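You operate a simulated robot arm through the tools that you are given. There is no shell and no other tool. Be economical: measure what you need, move in short steps, check, and stop when the job is done.

The job below is to be done with a simulated two-armed robot. You get a single attempt, and the scene is never put back.

JOB
Put the connector on the top of the kit cart away on the work table. Put the green pad from the top of the supply cart on the top of the bolt stand and the black pad on the low shelf of the supply cart. Take the yellow brake pipe and leave it on the low shelf of the hose bench. Fetch the yellow brush and set it on top of the yellow block. Put the collar nut from the top of the dark table in the black drip tray there. Do these in any order. Set down upright: pad, collar nut.

Only the result counts: the job must be done as asked and must still hold three seconds after the hand-in. Knocking over, shifting, dropping, spilling or breaking anything else fails it.

ROBOT AND FRAMES
Two 7-joint arms with two-finger parallel grippers on one trunk, on a base that drives. Base frame: it is fixed to the floor where the robot stands at the start and does not move with it; the origin is under the middle of the robot, x ahead of it, y to its left, z up. Readings come in m, rad, newtons and seconds.
The left shoulder is at the start at [0.02, 0.138, 1.2], the right one opposite. With the tool pointing down near the work surface each hand reaches from about 0.1 to 0.48 m from the robot's upright axis, wherever it stands, measured 20 degrees to its own side. Places, roughly: brake pipe [-5.5, -7.5, 1]; collar nut [-5, -14.5, 0.75]; connector [0.5, 0.25, 1]; drip tray (15x16x9 cm) [-5.1, -14.5, 0.8]; low shelf of the hose bench [-5.7, -7.8, 0.3]; low shelf of the supply cart [4, -1.7, 0.3]; pad [4, -1.75, 1]; top of the bolt stand [0.6, -4.3, 0.9]; work table [1.7, -12.4, 0.8]; yellow block (8x5x4 cm) [-5.7, -8.2, 0.9]; yellow brush (5x3x5 cm) [-5.6, -7.9, 0.9]. Payload 1.57 kg a hand.
The tool frame of a hand sits at the grasp point between the pads (the TCP): z along the fingers, y along the line on which they close. The tips reach 0.03 m beyond it. The gripper opens to 0.08 m. The fingers are 0.017 m wide and 0.012 m thick; the gripper's body (0.04 by 0.082 m) begins 0.08 m behind the TCP.
Orientation is told as [roll, pitch, yaw] about the base's x, y, z axes, in that order, counted from this pose: with the fingers straight down and closing along the base's y, the tool's x points along the base's -x, its y along +y and its z along -z.

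CONTROLS
- The arms move only by the tool servo_tool. It takes "left_steps", "right_steps" or both (then of equal length, played together; a hand with none holds still); each is a list of rows, each a list of 7 numbers: the opening in per cent of the stroke, from 0 (shut) to 100 (fully open), then the shift along the tool's x, y, z in units of 40 mm (1.0 is 40 mm), then the turn, a rotation vector about the tool's x, y, z in units of 8 degrees (1.0 is 8 degrees). In form: [[grip, tx, ty, tz, wx, wy, wz], ...]. A call has 1 to 12 rows; each row shifts and turns the commanded pose from where the row before left it, along the tool's axes as they then stand. A call with a number of a shift or a turn outside -1 to 1 is refused whole. Each row takes 0.2 s and may step no farther than 0.05 m and 0.15 rad from the row before; otherwise, or with a gripper value out of range, the whole call is refused. Where a pose cannot be reached the arm comes as near as it can. A force on the tool above 40 N (or 10 N above the force at the start of the call, whichever is more), or a blocked arm, ends the call early, and 0.2 s more pass. Each finger travels about 0.045 m/s and halts on what it meets, pressing with about 26 N; the grip force reading is that of the motor and also rises with nothing between the fingers. The clock runs only during rows and for 0.2 s after the last one: add rows that do not move to give the fingers time. The reply holds the time, the measured pose of the TCP, the force on the tool along the base axes, the opening and the grip force, in the units named above and with some noise, with the torque about the TCP (base axes, N m) and any sound that the robot's microphone picked up, and new pictures: "pictures" is both (left out), scene, wrist or none (wrist: the cameras of the hands that moved).
- Cameras (640 x 400 px; columns grow to the right, rows downward): "scene" is now at [0.1833, 0.0357, 1.1452]; the picture's right is [0.31, -0.95, 0.00], its down [-0.03, -0.01, -1.00] and it looks along [0.95, 0.31, -0.04] (base axes); focal length 214 px, centre (320, 200). "left" rides on the left gripper at [0.072, 0.007, -0.122] in its tool frame; the picture's right is [-0.09, 1.00, 0.00], its down [-0.84, -0.08, -0.54] and it looks along [-0.54, -0.05, 0.84] (tool axes); focal length 238 px, centre (320, 200). "right" rides on the right gripper at [0.072, -0.007, -0.122] in its tool frame; the picture's right is [0.09, 1.00, 0.00], its down [-0.84, 0.08, -0.54] and it looks along [-0.54, 0.05, 0.84] (tool axes); focal length 238 px, centre (320, 200).
- slide_trunk(by): slides the trunk up (or, below 0, down) by that many m; the arms and the scene camera ride with it, the base frame stays. It gives what a move gives, with no picture.
- roll_base(legs): drives the robot by 1 to 6 legs, each [ahead, left, turn to the left] in m, m and rad, along the robot's own axes; the way and the turn of a leg run together, so that a leg with both is an arc; at most 1.5 m and 3.142 rad a leg. The arms and the cameras ride along, it lands a little off, and it stops where it bumps. It gives what a move gives, and a new picture of the scene camera.
- head_to(pan, tilt): turns the head with the scene camera to pan (to the left, within 1.047 rad either way) and tilt (down, from -0.506 to 1.204), counted from straight ahead of the robot. It gives what a move gives, and a new picture of the scene camera.
- probe_pixels(camera, pixels): for up to 12 pixels [column, row] of the newest picture of that camera ("zoom" is the newest enlarged one), the place [x, y, z] in the base frame of the surface seen there, good to about 0.002 m, but the place of the scene camera against the robot may be out by one fixed shift of up to 0.018 m in any direction. The clock stands still meanwhile.
- inspect(camera, box): a new picture of the part [left, top, right, bottom] of that camera's present view, enlarged. The clock stands still meanwhile.
- finish_job(): hands the job in; it is judged then, once.

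Go step by step. Measure first, check grasps and placings, and put right what went wrong. The budget is 124 turns and 260 pictures, counting those below and the enlarged ones. Unless the task says otherwise, let go and move clear before handing in.

The tools are called after "Call:" as a command line: name --argument value ..., lists and objects as JSON in quotes. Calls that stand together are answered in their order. servo_tool: Moves the arms, as the interface text tells. Its arguments: {"type":"object","properties":{"left_steps":{"type":"array","items":{"type":"array","items":{"type":"number"}}},"right_steps":{"type":"array","items":{"type":"array","items":{"type":"number"}}},"pictures":{"type":"string","enum":["both","scene","wrist","none"]}},"required":[]} The other tools are called the same way: slide_trunk (by) slides the trunk up or down; roll_base (legs) drives the base; head_to (pan, tilt) turns the head that bears the scene camera; probe_pixels (camera, pixels) gives the place of the surface under pixels of a picture; inspect (camera, box) takes an enlarged picture of a part of a camera's view; finish_job () hands the job in.

At the start:

```text
time: 0.0
left_position: [0.3635, 0.3256, 1.0945]
left_orientation: [0.005, 0.049, 0.014]
left_contact_force: [-0.4, -0.2, -0.7]
left_ft_torque: [0.01, 0.0, 0.04]
left_grip_width: 0.0802
left_grip_force: 0.1
right_position: [0.2792, 0.0314, 1.1016]
right_orientation: [-0.005, 0.193, -0.001]
right_contact_force: [0.8, -0.1, 0.2]
right_ft_torque: [0.0, 0.0, -0.01]
right_grip_width: 0.0801
right_grip_force: 0.1
trunk travel left (down, up): [-0.575, 0.665]
robot x, y, heading: [0.001, -0.0001, 0.003]
head pan, tilt: [0.316, 0.035]
```

scene: 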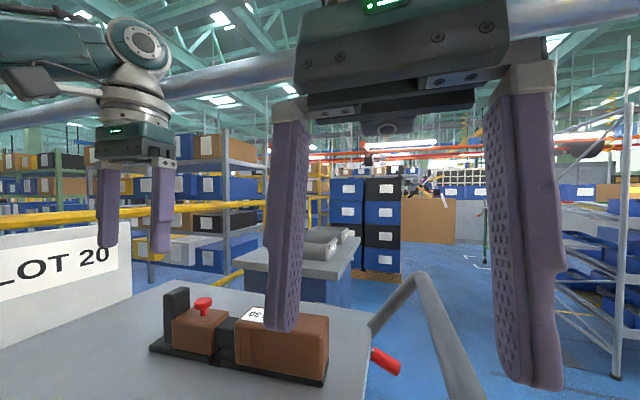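
right: 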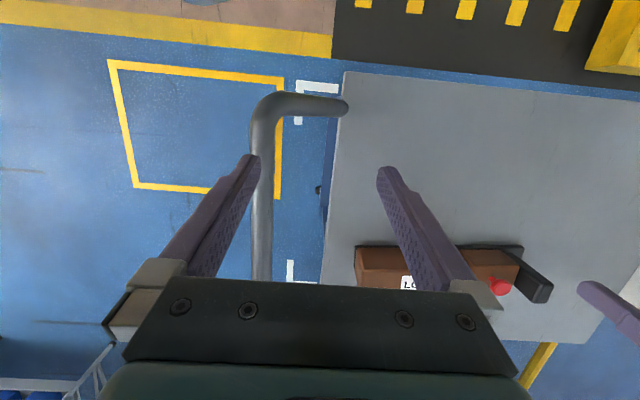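
left: 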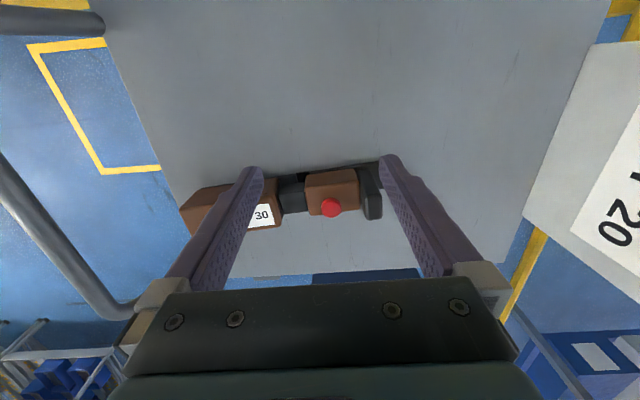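

The kit cart is right ahead with a brown/black object around pixels (170-330, 290-385). I look closer at it before anything moves.

Call:
inspect --camera "left" --box '[160, 140, 420, 300]'

Call:
inspect --camera "scene" --box '[130, 260, 430, 400]'

Call:
probe_pixels --camera "left" --pixels '[[200, 200], [265, 205], [290, 192], [330, 185], [331, 208], [372, 195], [300, 220], [300, 160], [350, 212], [240, 225]]'

```text
2.46 times, centred on (290, 220) of left
```

zoom: 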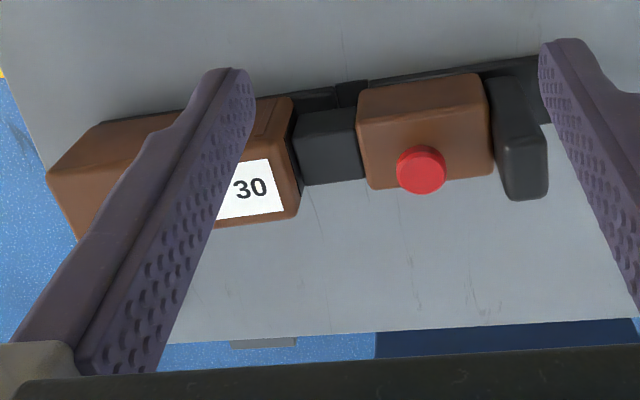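

```text
2.13 times, centred on (280, 330) of scene
```

zoom: 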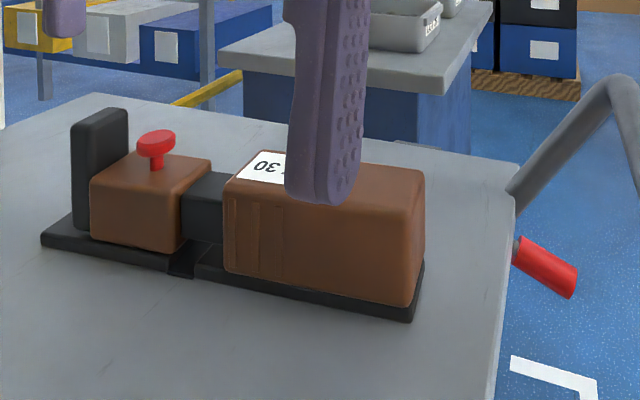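

```text
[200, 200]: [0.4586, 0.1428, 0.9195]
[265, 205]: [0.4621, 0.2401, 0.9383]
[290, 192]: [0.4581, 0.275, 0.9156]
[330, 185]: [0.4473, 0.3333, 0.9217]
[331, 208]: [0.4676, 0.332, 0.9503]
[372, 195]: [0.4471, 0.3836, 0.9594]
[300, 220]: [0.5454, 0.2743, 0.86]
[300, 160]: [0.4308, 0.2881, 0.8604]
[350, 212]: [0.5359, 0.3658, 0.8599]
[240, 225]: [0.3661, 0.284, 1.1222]
```

The connector seems to be two brown housings joined by a black neck on black plates, about 27 cm long. I raise the trunk and tilt the head to see the whole of it.

Call:
slide_trunk --by 0.15

Call:
head_to --pan 0.5 --tilt 0.8

Call:
inspect --camera "left" --box '[120, 100, 480, 325]'

Call:
inspect --camera "right" --box '[340, 150, 640, 338]'

```text
time: 1.8
left_position: [0.3627, 0.3255, 1.2428]
left_orientation: [0.004, 0.054, 0.014]
left_contact_force: [-0.2, 0.8, 0.5]
left_ft_torque: [-0.01, 0.02, 0.0]
left_grip_width: 0.08
left_grip_force: 0.0
right_position: [0.2792, 0.0305, 1.2506]
right_orientation: [-0.006, 0.194, 0.003]
right_contact_force: [-0.4, 0.7, 0.6]
right_ft_torque: [0.01, -0.02, -0.02]
right_grip_width: 0.0798
right_grip_force: 0.1
trunk travel left (down, up): [-0.725, 0.515]
robot x, y, heading: [0.0029, 0.0024, 0.001]
head pan, tilt: [0.316, 0.035]
```

```text
time: 2.9
left_position: [0.3631, 0.3246, 1.2441]
left_orientation: [0.005, 0.053, 0.015]
left_contact_force: [-0.3, 0.2, 0.5]
left_ft_torque: [-0.01, 0.0, 0.01]
left_grip_width: 0.0798
left_grip_force: 0.0
right_position: [0.2782, 0.0296, 1.2518]
right_orientation: [-0.007, 0.194, 0.0]
right_contact_force: [0.4, 0.0, 0.4]
right_ft_torque: [0.0, 0.03, -0.02]
right_grip_width: 0.0801
right_grip_force: 0.2
trunk travel left (down, up): [-0.725, 0.515]
robot x, y, heading: [0.0008, 0.0029, -0.002]
head pan, tilt: [0.499, 0.799]
```

scene: 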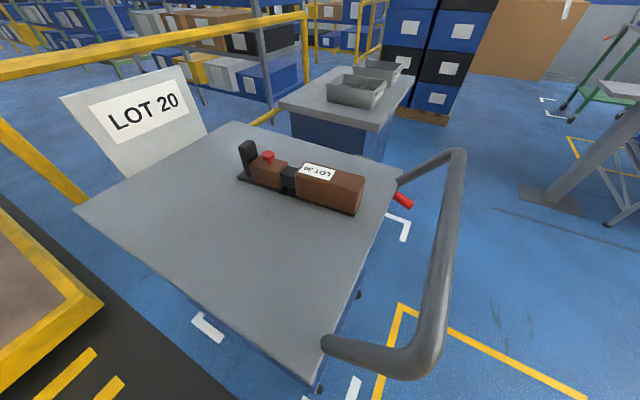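

```text
1.78 times, centred on (300, 212) of left
```

zoom: 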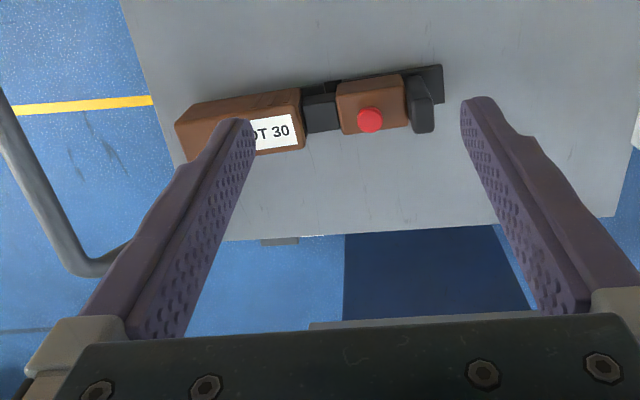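

```text
2.13 times, centred on (490, 244) of right
```

zoom: 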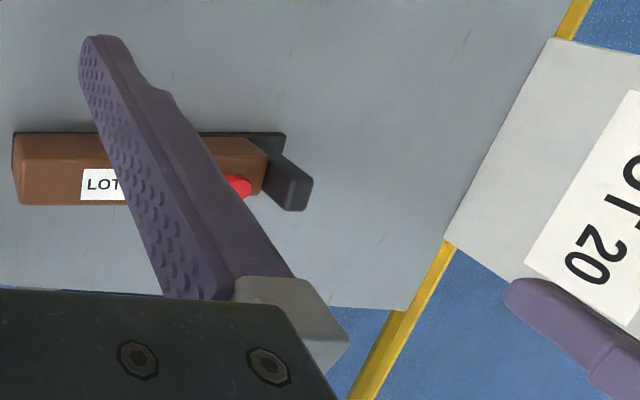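

The connector sits whole on the cart with no clutter around it. I measure the cart edges and the connector outline, and start turning the left hand so that it closes along x.

Call:
probe_pixels --camera "scene" --pixels '[[80, 206], [315, 375], [200, 295], [398, 190], [330, 340], [462, 155], [315, 165], [355, 200], [352, 180], [240, 180], [268, 155], [290, 185]]'

Call:
servo_tool --left_steps '[[100, -0.5, -0.5, 0, 0, 0, 0.95], [100, -0.5, -0.5, 0, 0, 0, 0.95], [100, 0, 0, 0, 0, 0, 1], [100, 0, 0, 0, 0, 0, 1], [100, 0, 0, 0, 0, 0, 1], [100, 0, 0, 0, 0, 0, 1], [100, 0, 0, 0, 0, 0, 1], [100, 0, 0, 0, 0, 0, 1], [100, 0, 0, 0, 0, 0, 1], [100, 0, 0, 0, 0, 0, 1], [100, 0, 0, 0, 0, 0, 1]]' --pictures "wrist"

```text
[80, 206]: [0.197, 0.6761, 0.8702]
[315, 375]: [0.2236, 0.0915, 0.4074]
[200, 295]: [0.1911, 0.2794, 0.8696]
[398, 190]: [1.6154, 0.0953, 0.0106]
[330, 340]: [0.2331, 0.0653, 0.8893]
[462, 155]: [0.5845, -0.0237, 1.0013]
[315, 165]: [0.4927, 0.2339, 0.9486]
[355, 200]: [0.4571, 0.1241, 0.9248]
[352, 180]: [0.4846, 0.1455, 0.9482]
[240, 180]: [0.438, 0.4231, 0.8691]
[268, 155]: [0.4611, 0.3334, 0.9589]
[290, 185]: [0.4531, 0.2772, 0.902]
```

```text
time: 5.3
left_position: [0.4011, 0.2831, 1.2423]
left_orientation: [-0.05, 0.007, -1.51]
left_contact_force: [-0.2, -0.7, 0.3]
left_ft_torque: [-0.03, 0.01, 0.01]
left_grip_width: 0.0803
left_grip_force: 0.0
right_position: [0.2798, 0.0295, 1.251]
right_orientation: [-0.005, 0.196, 0.0]
right_contact_force: [-0.4, 0.0, -0.2]
right_ft_torque: [-0.04, 0.04, 0.01]
right_grip_width: 0.08
right_grip_force: 0.0
trunk travel left (down, up): [-0.725, 0.515]
robot x, y, heading: [-0.0023, -0.0028, 0.007]
head pan, tilt: [0.499, 0.799]
```

left: 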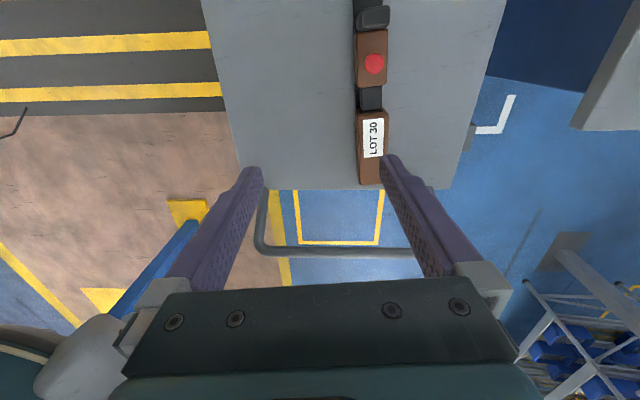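

The connector now runs upward in the left wrist picture (355-390, 0-185). I measure its edges in it.

Call:
inspect --camera "left" --box '[260, 0, 480, 200]'

Call:
probe_pixels --camera "left" --pixels '[[360, 115], [387, 115], [360, 150], [386, 150], [370, 180], [373, 64], [362, 35], [384, 35], [372, 18], [371, 98], [371, 115]]'

```text
2.00 times, centred on (370, 100) of left
```

zoom: 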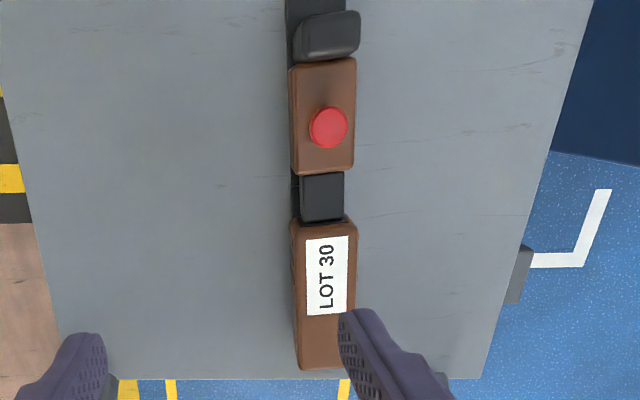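

```text
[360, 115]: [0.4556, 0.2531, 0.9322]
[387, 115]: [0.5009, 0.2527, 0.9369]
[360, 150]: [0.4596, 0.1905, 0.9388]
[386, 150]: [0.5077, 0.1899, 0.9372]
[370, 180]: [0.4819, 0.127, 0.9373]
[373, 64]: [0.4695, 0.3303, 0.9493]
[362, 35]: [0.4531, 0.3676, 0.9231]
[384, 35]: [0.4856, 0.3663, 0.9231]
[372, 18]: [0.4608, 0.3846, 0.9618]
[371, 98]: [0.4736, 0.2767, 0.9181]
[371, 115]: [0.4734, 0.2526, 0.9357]
```

The large housing spans x 0.455-0.508, y 0.12-0.255 with its top at z 0.937. I move over y 0.215 and come down to just above it, then check.

Call:
servo_tool --left_steps '[[100, -0.61, 0.63, 0, 0, 0.36, 0], [100, -0.61, 0.63, 0, 0, 0, 0], [100, -0.6, 0.63, 0, 0, 0, 0], [100, 0, 0, 1, 0, 0, 0], [100, 0, 0, 1, 0, 0, 0], [100, 0, 0, 1, 0, 0, 0], [100, 0, 0, 1, 0, 0, 0], [100, 0, 0, 0.5, 0, 0, 0], [100, 0, 0, 0, 0, 0, 0]]' --pictures "both"

```text
time: 7.3
left_position: [0.4519, 0.2272, 1.0532]
left_orientation: [-0.05, 0.057, -1.511]
left_contact_force: [0.8, 0.2, 0.3]
left_ft_torque: [0.01, 0.01, 0.02]
left_grip_width: 0.0801
left_grip_force: 0.0
left hand out of reach, approached as far as the arm can: row 3
right_position: [0.2796, 0.0297, 1.2501]
right_orientation: [-0.004, 0.198, 0.003]
right_contact_force: [0.2, -0.1, 0.5]
right_ft_torque: [0.0, 0.02, 0.02]
right_grip_width: 0.0799
right_grip_force: 0.1
trunk travel left (down, up): [-0.725, 0.515]
robot x, y, heading: [-0.0018, -0.0012, 0.001]
head pan, tilt: [0.499, 0.799]
```

scene: 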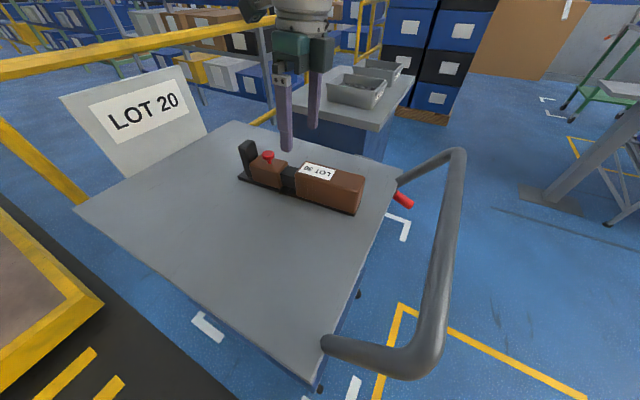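
left: 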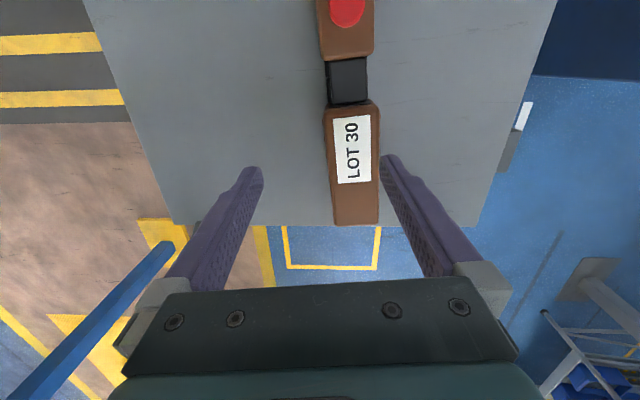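

The left arm stops about 3 cm short in x, so the robot must come nearer. I look down at the gap between the base and cart before rolling.

Call:
head_to --pan 0.0 --tilt 1.2

```text
time: 8.2
left_position: [0.4499, 0.2279, 1.0526]
left_orientation: [-0.052, 0.059, -1.51]
left_contact_force: [0.5, -0.8, 0.2]
left_ft_torque: [0.03, 0.02, -0.03]
left_grip_width: 0.0797
left_grip_force: 0.1
right_position: [0.2787, 0.0302, 1.25]
right_orientation: [-0.006, 0.196, 0.0]
right_contact_force: [-0.3, 0.1, 0.0]
right_ft_torque: [0.01, 0.0, 0.02]
right_grip_width: 0.0802
right_grip_force: 0.1
trunk travel left (down, up): [-0.725, 0.515]
robot x, y, heading: [-0.0021, 0.0007, -0.001]
head pan, tilt: [0.0, 1.201]
```

scene: 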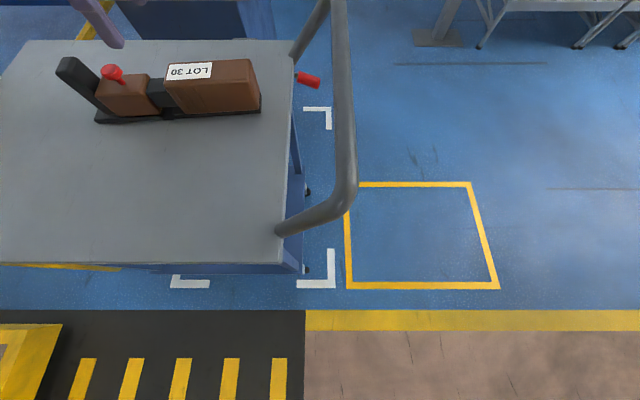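

No part of the base shows in the way (the floor is clear below row 310). I roll 5 cm ahead and 4 cm left.

Call:
roll_base --legs '[[0.05, 0.04, 0]]'

```text
time: 9.2
left_position: [0.5015, 0.268, 1.0535]
left_orientation: [-0.051, 0.057, -1.511]
left_contact_force: [-0.2, 0.1, 0.3]
left_ft_torque: [0.03, 0.0, -0.01]
left_grip_width: 0.0802
left_grip_force: 0.1
right_position: [0.3281, 0.0701, 1.2509]
right_orientation: [-0.006, 0.194, 0.001]
right_contact_force: [-0.5, 0.1, 0.0]
right_ft_torque: [0.02, 0.03, 0.0]
right_grip_width: 0.0801
right_grip_force: 0.1
trunk travel left (down, up): [-0.725, 0.515]
robot x, y, heading: [0.0477, 0.0445, 0.003]
head pan, tilt: [0.0, 1.201]
```

scene: 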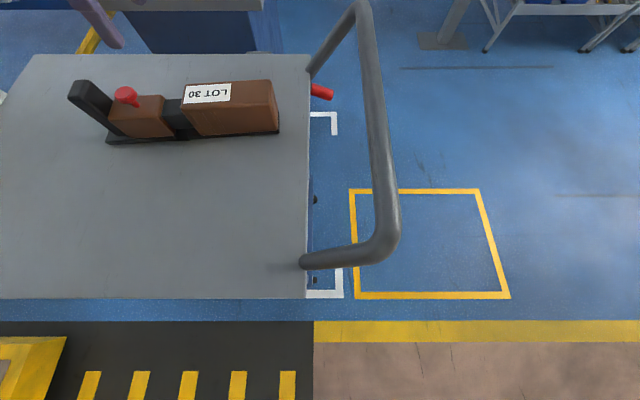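

The base moved without a bump. I now centre over the housing, level the hand, and descend to z≈0.96 for a check.

Call:
servo_tool --left_steps '[[100, -0.6, -0.3, 0, -0.36, -0.41, 0], [100, -0.6, -0.3, 0, 0, 0, 0], [100, 0, 0, 1, 0, 0, 0], [100, 0, 0, 0.6, 0, 0, 0], [100, 0, 0, 0, 0, 0, 0]]' --pictures "both"

```text
time: 10.4
left_position: [0.4801, 0.2181, 0.9882]
left_orientation: [0.0, -0.001, -1.512]
left_contact_force: [-0.6, 0.4, -0.1]
left_ft_torque: [0.01, 0.0, 0.02]
left_grip_width: 0.08
left_grip_force: 0.2
right_position: [0.328, 0.0701, 1.251]
right_orientation: [-0.007, 0.194, -0.002]
right_contact_force: [0.3, -0.2, 0.1]
right_ft_torque: [-0.03, 0.01, -0.03]
right_grip_width: 0.0799
right_grip_force: 0.0
trunk travel left (down, up): [-0.725, 0.515]
robot x, y, heading: [0.0477, 0.0419, -0.002]
head pan, tilt: [0.0, 1.201]
```

scene: 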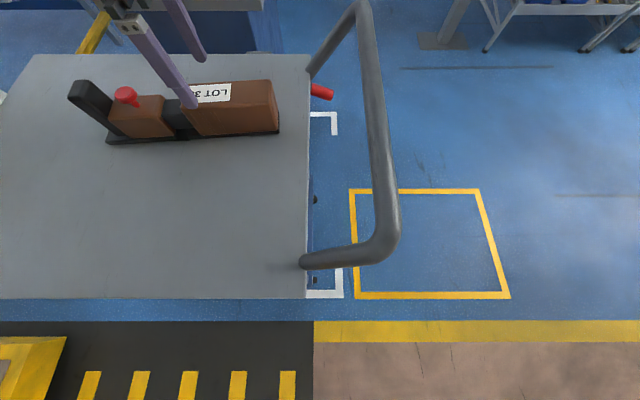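
left: 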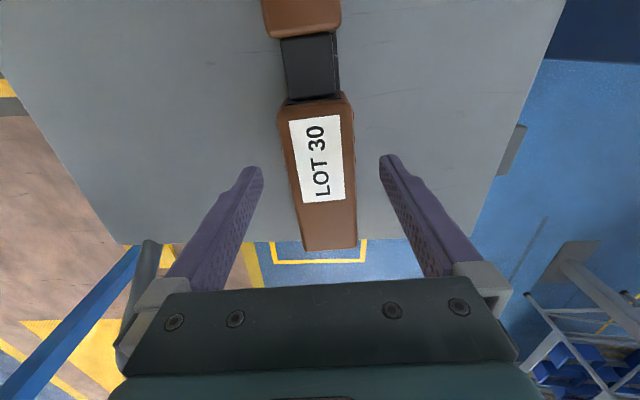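

Fingers straddle the housing (253 and 385 vs box 280-355). I lower to z 0.915 and close.

Call:
servo_tool --left_steps '[[100, 0, 0, 0.9, 0, 0, 0], [100, 0, 0, 0.93, 0, 0, 0], [0, 0, 0, 0, 0, 0, 0], [0, 0, 0, 0, 0, 0, 0], [0, 0, 0, 0, 0, 0, 0], [0, 0, 0, 0, 0, 0, 0], [0, 0, 0, -0.25, 0, 0, 0], [0, 0, 0, -0.25, 0, 0, 0]]' --pictures "both"

```text
time: 12.2
left_position: [0.4701, 0.2209, 0.9382]
left_orientation: [-0.001, 0.0, -1.513]
left_contact_force: [-0.4, 0.0, -3.4]
left_ft_torque: [-0.06, 0.02, 0.0]
left_grip_width: 0.0557
left_grip_force: 25.8
left hand out of reach, approached as far as the arm can: row 2
right_position: [0.329, 0.0694, 1.2513]
right_orientation: [-0.006, 0.196, 0.0]
right_contact_force: [0.6, -1.1, 0.0]
right_ft_torque: [-0.02, 0.01, 0.02]
right_grip_width: 0.0802
right_grip_force: 0.0
trunk travel left (down, up): [-0.725, 0.515]
robot x, y, heading: [0.0489, 0.0359, -0.002]
head pan, tilt: [0.0, 1.201]
```

scene: 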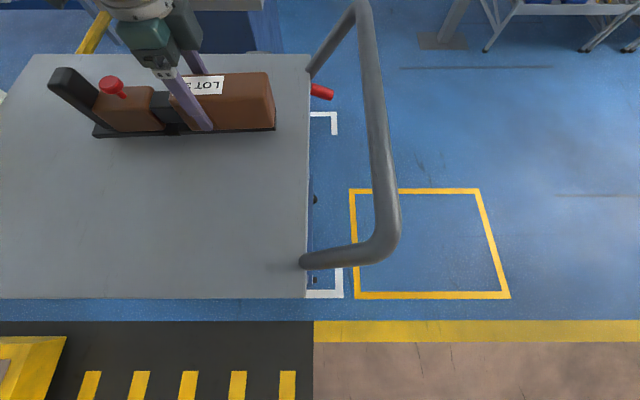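
left: 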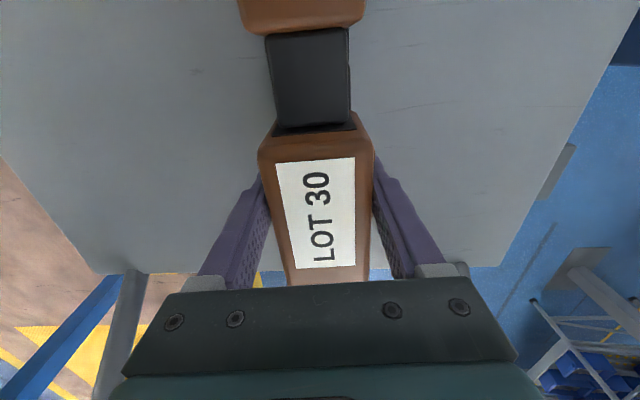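

Gripped at 0.0557 m with a load of about 3.4 N. I lift 10 cm with the trunk and check that the whole connector comes.

Call:
slide_trunk --by 0.1

Call:
inspect --camera "scene" --box '[0, 0, 360, 225]'

Call:
inspect --camera "left" --box '[0, 0, 640, 400]'

```text
time: 13.5
left_position: [0.4706, 0.2206, 1.0366]
left_orientation: [-0.001, 0.0, -1.51]
left_contact_force: [-0.4, 0.2, -3.3]
left_ft_torque: [-0.04, 0.03, 0.03]
left_grip_width: 0.0557
left_grip_force: 26.2
right_position: [0.3279, 0.069, 1.3507]
right_orientation: [-0.005, 0.195, -0.002]
right_contact_force: [0.7, 0.6, -0.3]
right_ft_torque: [-0.02, -0.03, -0.04]
right_grip_width: 0.0801
right_grip_force: 0.1
trunk travel left (down, up): [-0.825, 0.415]
robot x, y, heading: [0.049, 0.0387, -0.003]
head pan, tilt: [0.0, 1.201]
```

```text
1.78 times, centred on (180, 112) of scene
```

zoom: 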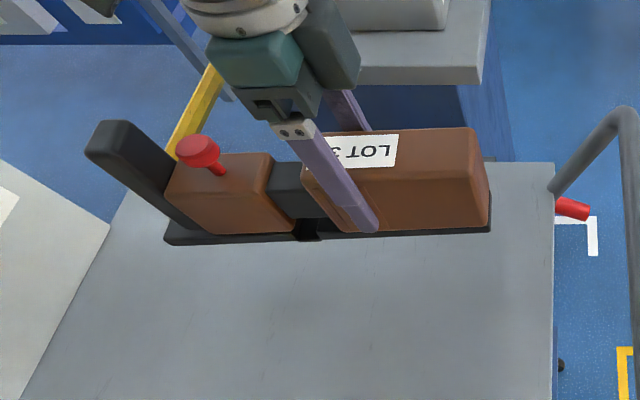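

```text
1.00 times, centred on (320, 200) of left (not enlarged: the box is as wide or as high as the picture)
```

zoom: 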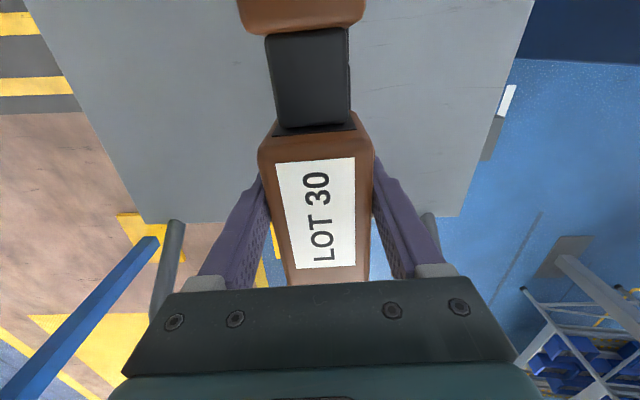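

The whole connector hangs level. I raise further, back away from the cart, tuck the hand in and look around to the right.

Call:
slide_trunk --by 0.1

Call:
roll_base --legs '[[-0.6, 0, 0]]'

Call:
servo_tool --left_steps '[[0, 0, -1, 0, 0, 0, 0], [0, 0, -1, 0, 0, 0, 0], [0, 0, -1, 0, 0, 0, 0]]' --pictures "none"

Call:
head_to --pan -1.04 --tilt 0.25

```text
time: 14.8
left_position: [0.4707, 0.2202, 1.1377]
left_orientation: [-0.002, 0.002, -1.514]
left_contact_force: [-0.9, -0.3, -3.3]
left_ft_torque: [-0.09, 0.04, -0.03]
left_grip_width: 0.0559
left_grip_force: 26.1
right_position: [0.3279, 0.0697, 1.451]
right_orientation: [-0.005, 0.195, 0.001]
right_contact_force: [-1.2, 0.5, 0.1]
right_ft_torque: [0.01, 0.04, 0.0]
right_grip_width: 0.0801
right_grip_force: 0.1
trunk travel left (down, up): [-0.925, 0.315]
robot x, y, heading: [0.0492, 0.0407, -0.001]
head pan, tilt: [0.0, 1.201]
```

```text
time: 18.3
left_position: [-0.1366, 0.2204, 1.1379]
left_orientation: [0.002, -0.001, -1.517]
left_contact_force: [0.3, 1.1, -2.7]
left_ft_torque: [-0.07, -0.01, -0.01]
left_grip_width: 0.0557
left_grip_force: 26.4
right_position: [-0.2799, 0.0697, 1.451]
right_orientation: [-0.005, 0.196, -0.005]
right_contact_force: [0.7, -0.1, 0.0]
right_ft_torque: [0.01, 0.0, 0.03]
right_grip_width: 0.0801
right_grip_force: 0.1
trunk travel left (down, up): [-0.925, 0.315]
robot x, y, heading: [-0.5587, 0.0467, -0.009]
head pan, tilt: [0.0, 1.201]
```

scene: 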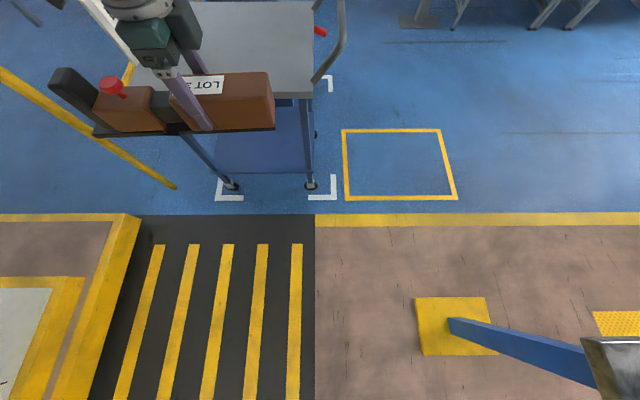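

```text
time: 19.1
left_position: [-0.2559, 0.2153, 1.1376]
left_orientation: [-0.002, 0.001, -1.514]
left_contact_force: [-0.2, -0.2, -4.0]
left_ft_torque: [-0.04, 0.03, 0.02]
left_grip_width: 0.0558
left_grip_force: 25.4
right_position: [-0.2794, 0.0702, 1.4504]
right_orientation: [-0.005, 0.194, -0.006]
right_contact_force: [-0.4, 0.3, 0.2]
right_ft_torque: [0.01, 0.02, -0.03]
right_grip_width: 0.08
right_grip_force: 0.1
trunk travel left (down, up): [-0.925, 0.315]
robot x, y, heading: [-0.5613, 0.0406, -0.004]
head pan, tilt: [0.0, 1.201]
```

```text
time: 20.4
left_position: [-0.2566, 0.2152, 1.1388]
left_orientation: [0.0, 0.001, -1.515]
left_contact_force: [0.2, 0.4, -3.4]
left_ft_torque: [-0.08, -0.04, -0.01]
left_grip_width: 0.0557
left_grip_force: 26.2
right_position: [-0.2811, 0.0694, 1.4509]
right_orientation: [-0.006, 0.194, -0.005]
right_contact_force: [-0.5, -0.1, -1.4]
right_ft_torque: [-0.01, 0.04, 0.05]
right_grip_width: 0.08
right_grip_force: 0.0
trunk travel left (down, up): [-0.925, 0.315]
robot x, y, heading: [-0.5614, 0.0414, -0.005]
head pan, tilt: [-1.04, 0.25]
```

scene: 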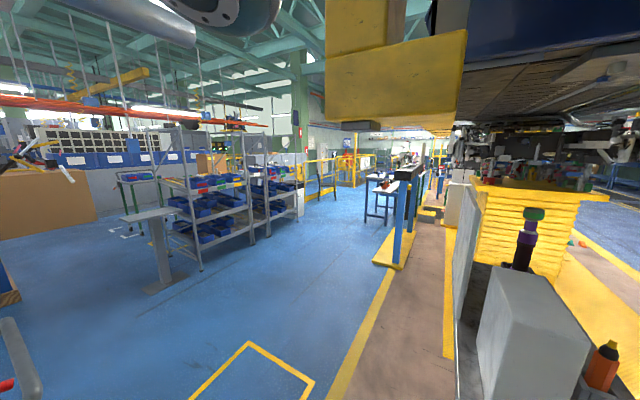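

Turned to the right, I see an aisle of blue floor with a grey stand (155,245), shelves (210,210), a blue bollard (400,220) and a dark stand (380,190). I probe these to plan the way.

Call:
probe_pixels --camera "scene" --pixels '[[165, 288], [202, 270], [268, 236], [297, 215], [400, 265], [375, 262], [383, 225], [320, 202], [385, 180], [350, 185], [440, 220], [413, 175]]'

Call:
inspect --camera "scene" --box '[270, 110, 470, 250]'

```text
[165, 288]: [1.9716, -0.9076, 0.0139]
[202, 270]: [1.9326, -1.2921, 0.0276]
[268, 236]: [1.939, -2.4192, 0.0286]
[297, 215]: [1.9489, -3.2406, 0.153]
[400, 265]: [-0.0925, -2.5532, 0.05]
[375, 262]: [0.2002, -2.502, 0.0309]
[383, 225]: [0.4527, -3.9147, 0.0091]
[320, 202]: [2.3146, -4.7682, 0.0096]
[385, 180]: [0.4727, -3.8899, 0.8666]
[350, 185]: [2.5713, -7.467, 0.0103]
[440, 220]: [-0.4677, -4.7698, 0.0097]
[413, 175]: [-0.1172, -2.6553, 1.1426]
```

```text
2.86 times, centred on (370, 180) of scene
```

zoom: 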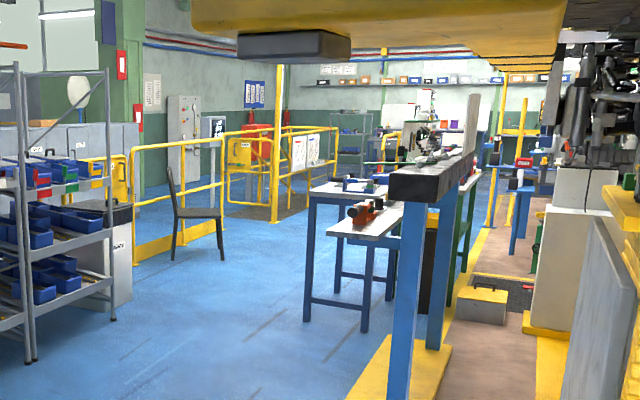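

I also check the nearby things on the right: the yellow overhead piece (395,75), the grey box (530,330) and the bottle (605,370).

Call:
probe_pixels --camera "scene" --pixels '[[395, 75], [440, 110], [530, 300], [500, 350], [605, 370], [360, 20], [470, 250], [550, 200], [600, 60]]'

Call:
head_to --pan -1.04 --tilt 1.0

```text
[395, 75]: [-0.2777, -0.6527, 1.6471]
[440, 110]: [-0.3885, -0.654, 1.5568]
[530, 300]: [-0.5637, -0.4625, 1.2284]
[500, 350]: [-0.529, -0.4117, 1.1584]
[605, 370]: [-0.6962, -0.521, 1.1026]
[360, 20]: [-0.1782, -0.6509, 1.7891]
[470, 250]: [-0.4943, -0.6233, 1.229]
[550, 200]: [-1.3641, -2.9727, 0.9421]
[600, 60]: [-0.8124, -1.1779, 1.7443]
```

```text
time: 21.4
left_position: [-0.2545, 0.2159, 1.1385]
left_orientation: [-0.001, 0.0, -1.516]
left_contact_force: [0.4, 0.7, -3.6]
left_ft_torque: [-0.04, 0.04, -0.03]
left_grip_width: 0.0558
left_grip_force: 25.7
right_position: [-0.2806, 0.0698, 1.4494]
right_orientation: [-0.004, 0.195, -0.005]
right_contact_force: [0.3, -0.8, 0.4]
right_ft_torque: [-0.02, -0.01, 0.02]
right_grip_width: 0.0798
right_grip_force: 0.0
trunk travel left (down, up): [-0.925, 0.315]
robot x, y, heading: [-0.5566, 0.0407, -0.003]
head pan, tilt: [-1.04, 1.0]
```

scene: 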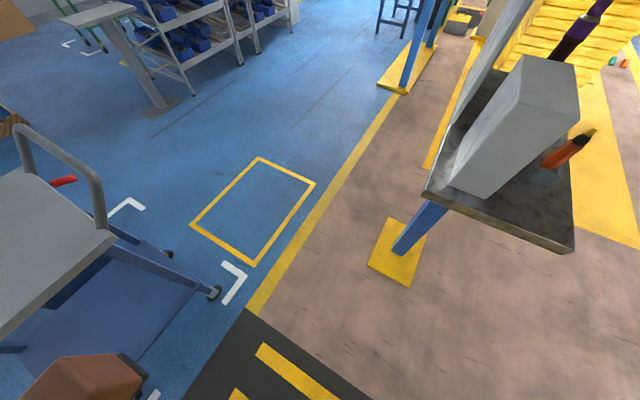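

There is a post with a tray right beside me at about (-0.5,-0.5), so I must not turn here. I move forward a little, slide diagonally between post and cart, and turn only in the open floor.

Call:
roll_base --legs '[[0.36, 0, 0], [0.64, -0.8, 0], [0.75, -0.5, 0], [0, 0, -1.57]]'

Call:
head_to --pan 0 --tilt 0.3

```text
time: 26.1
left_position: [0.3629, -0.0939, 1.1375]
left_orientation: [0.0, 0.0, -1.533]
left_contact_force: [0.3, -0.4, -3.5]
left_ft_torque: [-0.03, 0.0, -0.03]
left_grip_width: 0.0555
left_grip_force: 25.6
right_position: [0.3363, -0.2393, 1.4502]
right_orientation: [-0.006, 0.195, -0.022]
right_contact_force: [-0.1, -0.8, 0.2]
right_ft_torque: [0.01, -0.03, 0.02]
right_grip_width: 0.08
right_grip_force: 0.0
trunk travel left (down, up): [-0.925, 0.315]
robot x, y, heading: [0.0579, -0.2609, -0.023]
head pan, tilt: [-1.04, 1.0]
stopped in leg 2: the robot was blocked; the commanded pose is now the measured one
```

scene: 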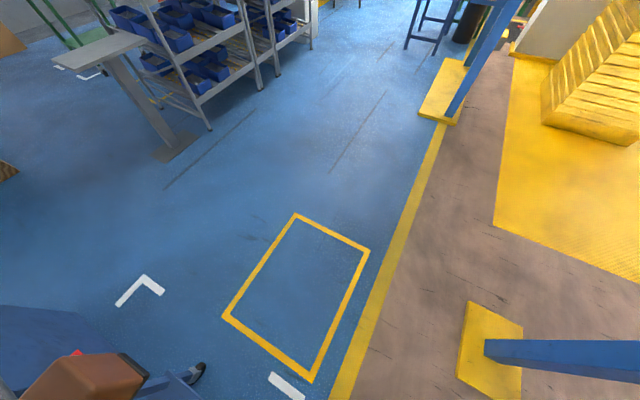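

```text
time: 27.4
left_position: [0.3645, -0.0938, 1.1376]
left_orientation: [0.0, -0.001, -1.533]
left_contact_force: [-0.1, 0.6, -3.2]
left_ft_torque: [-0.04, -0.01, 0.0]
left_grip_width: 0.0559
left_grip_force: 26.1
right_position: [0.3358, -0.2383, 1.451]
right_orientation: [-0.004, 0.195, -0.023]
right_contact_force: [-0.1, 0.2, 0.4]
right_ft_torque: [0.01, 0.02, -0.01]
right_grip_width: 0.0797
right_grip_force: 0.0
trunk travel left (down, up): [-0.925, 0.315]
robot x, y, heading: [0.0563, -0.2614, -0.024]
head pan, tilt: [0.0, 0.3]
```

scene: 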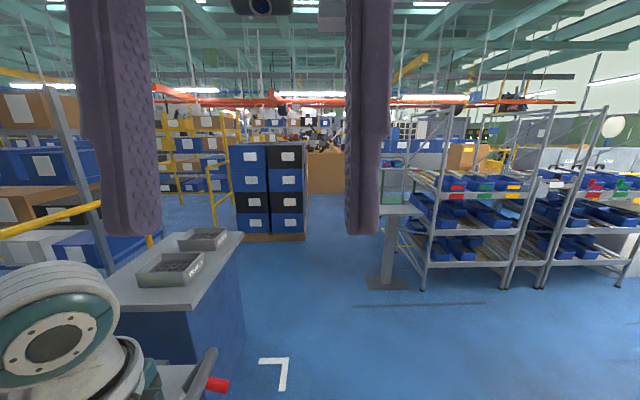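

The drive stopped at (0.06,-0.26), blocked. I look down right and left to see what touches and whether anything moved.

Call:
head_to --pan -1.04 --tilt 1.2

Call:
probe_pixels --camera "scene" --pixels '[[475, 230], [525, 270], [500, 300], [440, 290], [620, 290], [100, 320], [170, 330], [300, 230]]'

Call:
head_to --pan 0.5 --tilt 1.2

```text
time: 28.7
left_position: [0.3639, -0.0946, 1.1373]
left_orientation: [0.0, -0.001, -1.536]
left_contact_force: [0.5, 0.8, -2.9]
left_ft_torque: [-0.07, 0.02, -0.01]
left_grip_width: 0.0557
left_grip_force: 25.9
right_position: [0.335, -0.238, 1.4506]
right_orientation: [-0.002, 0.195, -0.021]
right_contact_force: [0.2, -0.6, -0.7]
right_ft_torque: [0.01, 0.02, -0.03]
right_grip_width: 0.0802
right_grip_force: 0.1
trunk travel left (down, up): [-0.925, 0.315]
robot x, y, heading: [0.0544, -0.2633, -0.024]
head pan, tilt: [-1.04, 1.201]
```

scene: 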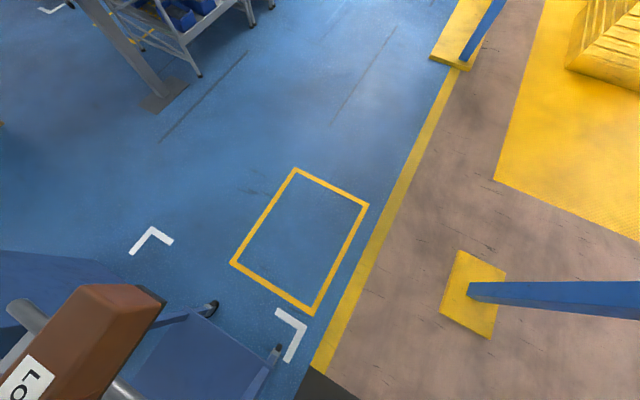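

```text
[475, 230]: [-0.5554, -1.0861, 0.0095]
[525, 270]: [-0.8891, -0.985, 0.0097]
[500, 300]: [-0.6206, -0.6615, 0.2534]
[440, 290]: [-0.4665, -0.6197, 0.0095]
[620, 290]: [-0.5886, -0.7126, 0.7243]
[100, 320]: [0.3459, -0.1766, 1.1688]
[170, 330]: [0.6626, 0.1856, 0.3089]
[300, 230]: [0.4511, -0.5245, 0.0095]
```

```text
time: 30.3
left_position: [0.3636, -0.0949, 1.1379]
left_orientation: [0.002, 0.001, -1.533]
left_contact_force: [-0.2, -0.3, -3.3]
left_ft_torque: [-0.06, 0.03, 0.02]
left_grip_width: 0.0558
left_grip_force: 26.5
right_position: [0.3349, -0.2382, 1.4509]
right_orientation: [-0.004, 0.196, -0.022]
right_contact_force: [-0.2, -0.1, 0.2]
right_ft_torque: [-0.01, 0.03, 0.0]
right_grip_width: 0.0799
right_grip_force: 0.1
trunk travel left (down, up): [-0.925, 0.315]
robot x, y, heading: [0.0553, -0.2649, -0.025]
head pan, tilt: [0.499, 1.201]
```

scene: 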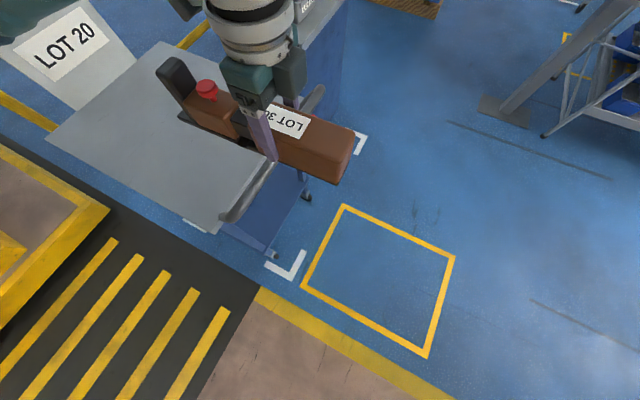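

Nothing on the floor is near; the right elbow probably touched the overhead yellow box at (-0.1..-0.4, -0.65, >1.55). I look up there to confirm.

Call:
head_to --pan -1.04 --tilt -0.1

Call:
probe_pixels --camera "scene" --pixels '[[500, 100], [540, 100], [580, 100], [620, 100], [560, 200], [600, 200], [630, 250], [460, 60]]'

```text
time: 31.9
left_position: [0.3642, -0.0943, 1.139]
left_orientation: [-0.001, 0.001, -1.535]
left_contact_force: [-0.7, 0.1, -3.4]
left_ft_torque: [-0.07, 0.03, 0.03]
left_grip_width: 0.0559
left_grip_force: 26.0
right_position: [0.3359, -0.2385, 1.4494]
right_orientation: [-0.005, 0.198, -0.023]
right_contact_force: [-0.4, 0.0, 0.1]
right_ft_torque: [0.0, -0.03, -0.02]
right_grip_width: 0.08
right_grip_force: 0.0
trunk travel left (down, up): [-0.925, 0.315]
robot x, y, heading: [0.0555, -0.2611, -0.023]
head pan, tilt: [-1.04, -0.099]
```

scene: 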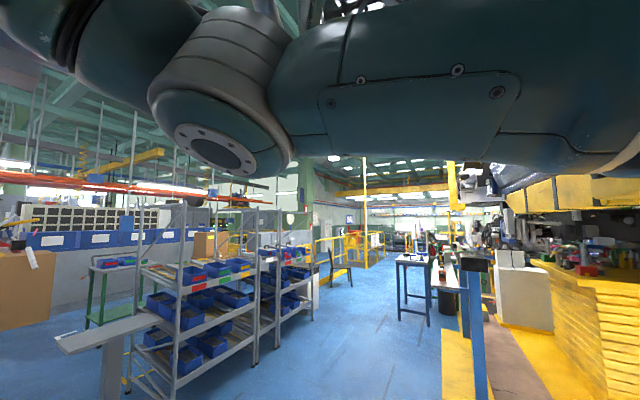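

```text
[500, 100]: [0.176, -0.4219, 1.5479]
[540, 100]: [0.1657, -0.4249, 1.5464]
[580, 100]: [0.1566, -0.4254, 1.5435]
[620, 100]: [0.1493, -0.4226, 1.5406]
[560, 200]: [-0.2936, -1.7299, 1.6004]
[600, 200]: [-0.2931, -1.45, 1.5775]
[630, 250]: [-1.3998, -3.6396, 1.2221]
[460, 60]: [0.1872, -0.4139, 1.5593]
```

The right upper arm is at z≈1.55 beside that overhead beam, so it was the arm that touched. I edge off it, go forward past the cart, then diagonal and turn.

Call:
roll_base --legs '[[0.03, 0.03, 0.023], [0.3, -0.03, 0], [0.35, -0.35, 0], [0.5, -0.5, 0], [0, 0, -1.57]]'

Call:
head_to --pan 0 --tilt 0.2

```text
time: 44.3
left_position: [1.4448, -1.4022, 1.1384]
left_orientation: [0.0, -0.001, -3.032]
left_contact_force: [1.2, -0.2, -3.9]
left_ft_torque: [0.04, 0.06, -0.01]
left_grip_width: 0.056
left_grip_force: 25.7
right_position: [1.2989, -1.3838, 1.4508]
right_orientation: [-0.004, 0.196, -1.522]
right_contact_force: [0.5, -0.2, -0.2]
right_ft_torque: [0.0, 0.01, -0.04]
right_grip_width: 0.0797
right_grip_force: 0.2
trunk travel left (down, up): [-0.925, 0.315]
robot x, y, heading: [1.2578, -1.1033, -1.521]
head pan, tilt: [-1.04, -0.099]
```

scene: 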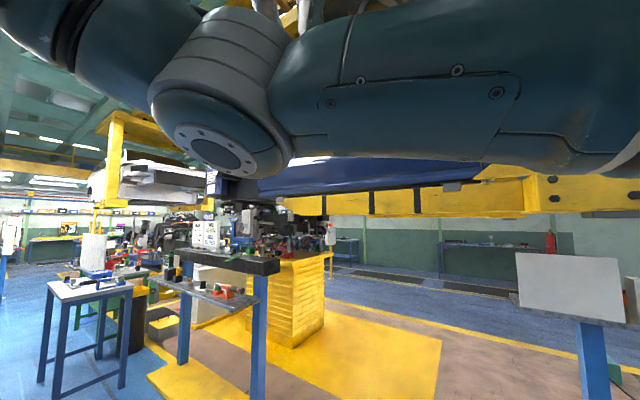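

```text
time: 45.6
left_position: [1.4452, -1.4013, 1.1387]
left_orientation: [-0.001, -0.002, -3.033]
left_contact_force: [0.0, -0.1, -4.0]
left_ft_torque: [-0.03, 0.06, -0.03]
left_grip_width: 0.0558
left_grip_force: 26.0
right_position: [1.2995, -1.3849, 1.4505]
right_orientation: [-0.006, 0.196, -1.523]
right_contact_force: [0.3, -0.2, -0.3]
right_ft_torque: [0.01, 0.01, 0.0]
right_grip_width: 0.0801
right_grip_force: 0.0
trunk travel left (down, up): [-0.925, 0.315]
robot x, y, heading: [1.2554, -1.1049, -1.526]
head pan, tilt: [0.0, 0.201]
```

scene: 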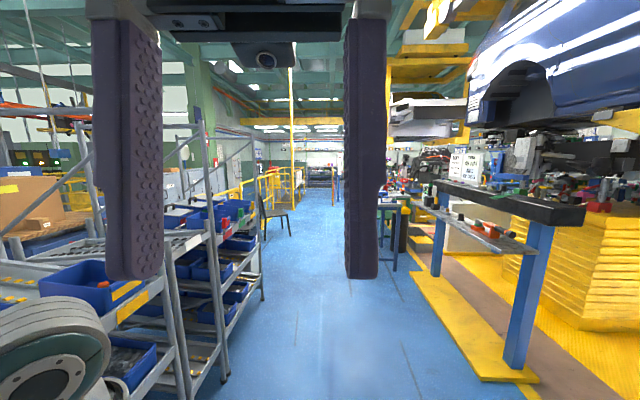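

The aisle down -y at x≈1.3 is clear. I lower the trunk a bit and drive 4.5 m, holding the heading.

Call:
slide_trunk --by -0.15

Call:
roll_base --legs '[[1.5, 0, -0.04], [1.5, 0, 0], [1.5, 0, 0]]'

```text
time: 47.3
left_position: [1.4452, -1.4025, 0.9877]
left_orientation: [0.0, -0.002, -3.034]
left_contact_force: [-0.9, 0.7, -3.5]
left_ft_torque: [0.02, 0.07, -0.03]
left_grip_width: 0.0558
left_grip_force: 26.2
right_position: [1.2989, -1.3835, 1.3012]
right_orientation: [-0.006, 0.196, -1.521]
right_contact_force: [0.6, -0.8, 0.4]
right_ft_torque: [-0.01, 0.01, -0.01]
right_grip_width: 0.0802
right_grip_force: 0.0
trunk travel left (down, up): [-0.775, 0.465]
robot x, y, heading: [1.254, -1.1063, -1.518]
head pan, tilt: [0.0, 0.201]
```

```text
time: 69.2
left_position: [1.5358, -5.9867, 0.9866]
left_orientation: [0.0, -0.002, -3.069]
left_contact_force: [-0.2, 0.4, -4.2]
left_ft_torque: [0.01, 0.06, 0.02]
left_grip_width: 0.056
left_grip_force: 26.3
right_position: [1.3899, -5.9642, 1.3007]
right_orientation: [-0.007, 0.195, -1.56]
right_contact_force: [-0.1, 0.7, -0.5]
right_ft_torque: [-0.04, 0.0, 0.02]
right_grip_width: 0.08
right_grip_force: 0.1
trunk travel left (down, up): [-0.775, 0.465]
robot x, y, heading: [1.356, -5.6843, -1.563]
head pan, tilt: [0.0, 0.201]
```

scene: 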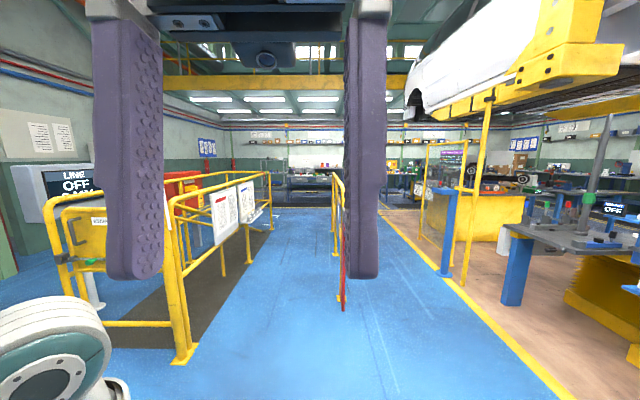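

I am at (1.36,-5.68). A fence stands at the left (185,355) and another at the middle (345,310); I probe the corridors on both sides.

Call:
probe_pixels --camera "scene" --pixels '[[185, 355], [345, 310], [336, 235], [270, 225], [445, 270], [460, 285], [300, 208], [375, 208], [290, 180], [505, 300], [400, 190], [320, 200]]'

Call:
inspect --camera "scene" --box '[230, 120, 450, 258]'

```text
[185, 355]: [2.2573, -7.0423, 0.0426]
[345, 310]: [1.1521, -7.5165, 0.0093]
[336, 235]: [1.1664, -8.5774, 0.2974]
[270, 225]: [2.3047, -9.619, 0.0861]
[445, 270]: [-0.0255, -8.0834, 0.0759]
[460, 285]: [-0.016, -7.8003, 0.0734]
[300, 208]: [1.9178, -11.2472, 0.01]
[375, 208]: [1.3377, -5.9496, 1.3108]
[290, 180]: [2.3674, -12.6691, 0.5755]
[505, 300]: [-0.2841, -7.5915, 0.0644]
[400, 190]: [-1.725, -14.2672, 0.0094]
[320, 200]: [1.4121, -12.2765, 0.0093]
```

```text
2.90 times, centred on (340, 189) of scene
```

zoom: 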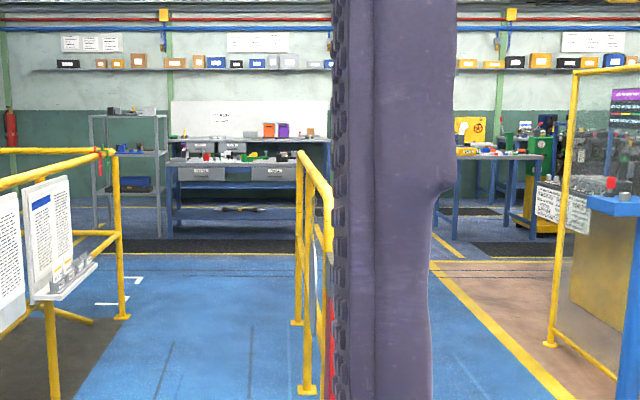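

The corridor between x 1.17 and 2.25 leads straight to the work table. I shift left to its middle and drive on to y≈-10.7.

Call:
roll_base --legs '[[0.5, 0.34, 0], [1.5, 0, 0], [1.5, 0, 0], [1.5, 0, 0]]'

```text
time: 93.5
left_position: [1.937, -10.9527, 0.9876]
left_orientation: [-0.001, -0.004, -3.046]
left_contact_force: [0.5, -0.5, -3.5]
left_ft_torque: [0.02, 0.05, -0.03]
left_grip_width: 0.0559
left_grip_force: 26.0
right_position: [1.7911, -10.9347, 1.301]
right_orientation: [-0.004, 0.196, -1.535]
right_contact_force: [0.2, -0.7, 0.8]
right_ft_torque: [-0.02, -0.01, 0.03]
right_grip_width: 0.0801
right_grip_force: 0.0
trunk travel left (down, up): [-0.775, 0.465]
robot x, y, heading: [1.7506, -10.6575, -1.534]
head pan, tilt: [0.0, 0.201]
```

scene: 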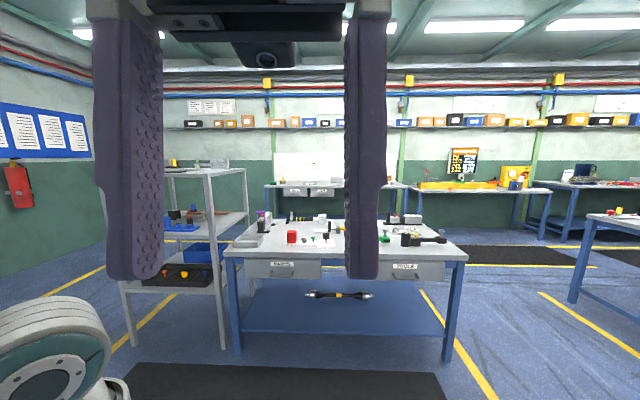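

The work table is ahead with items along its back. I probe its surface and front edge and look closer.

Call:
probe_pixels --camera "scene" --pixels '[[235, 252], [460, 255], [320, 250], [291, 237], [328, 238], [245, 240], [415, 240], [440, 240], [320, 222], [180, 275], [215, 175]]'

Call:
inspect --camera "scene" --box '[215, 180, 475, 340]'

```text
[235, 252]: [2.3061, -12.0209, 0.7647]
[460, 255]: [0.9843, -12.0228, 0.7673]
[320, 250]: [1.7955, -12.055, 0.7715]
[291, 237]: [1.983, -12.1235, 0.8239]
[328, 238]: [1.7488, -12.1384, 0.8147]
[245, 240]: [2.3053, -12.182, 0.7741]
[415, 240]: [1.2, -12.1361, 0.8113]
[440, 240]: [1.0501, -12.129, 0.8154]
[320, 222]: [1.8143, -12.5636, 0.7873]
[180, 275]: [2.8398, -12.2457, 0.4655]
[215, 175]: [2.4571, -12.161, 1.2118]
```

```text
2.46 times, centred on (345, 260) of scene
```

zoom: 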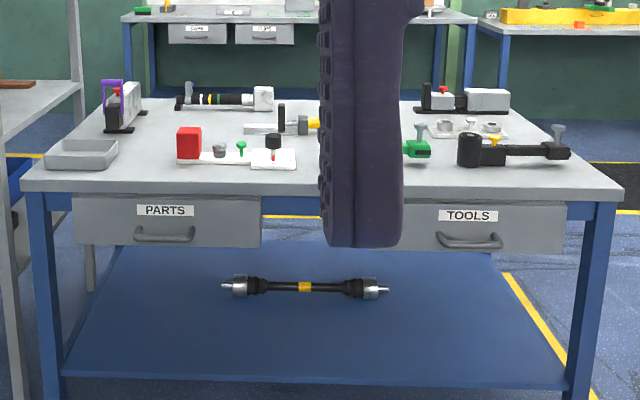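

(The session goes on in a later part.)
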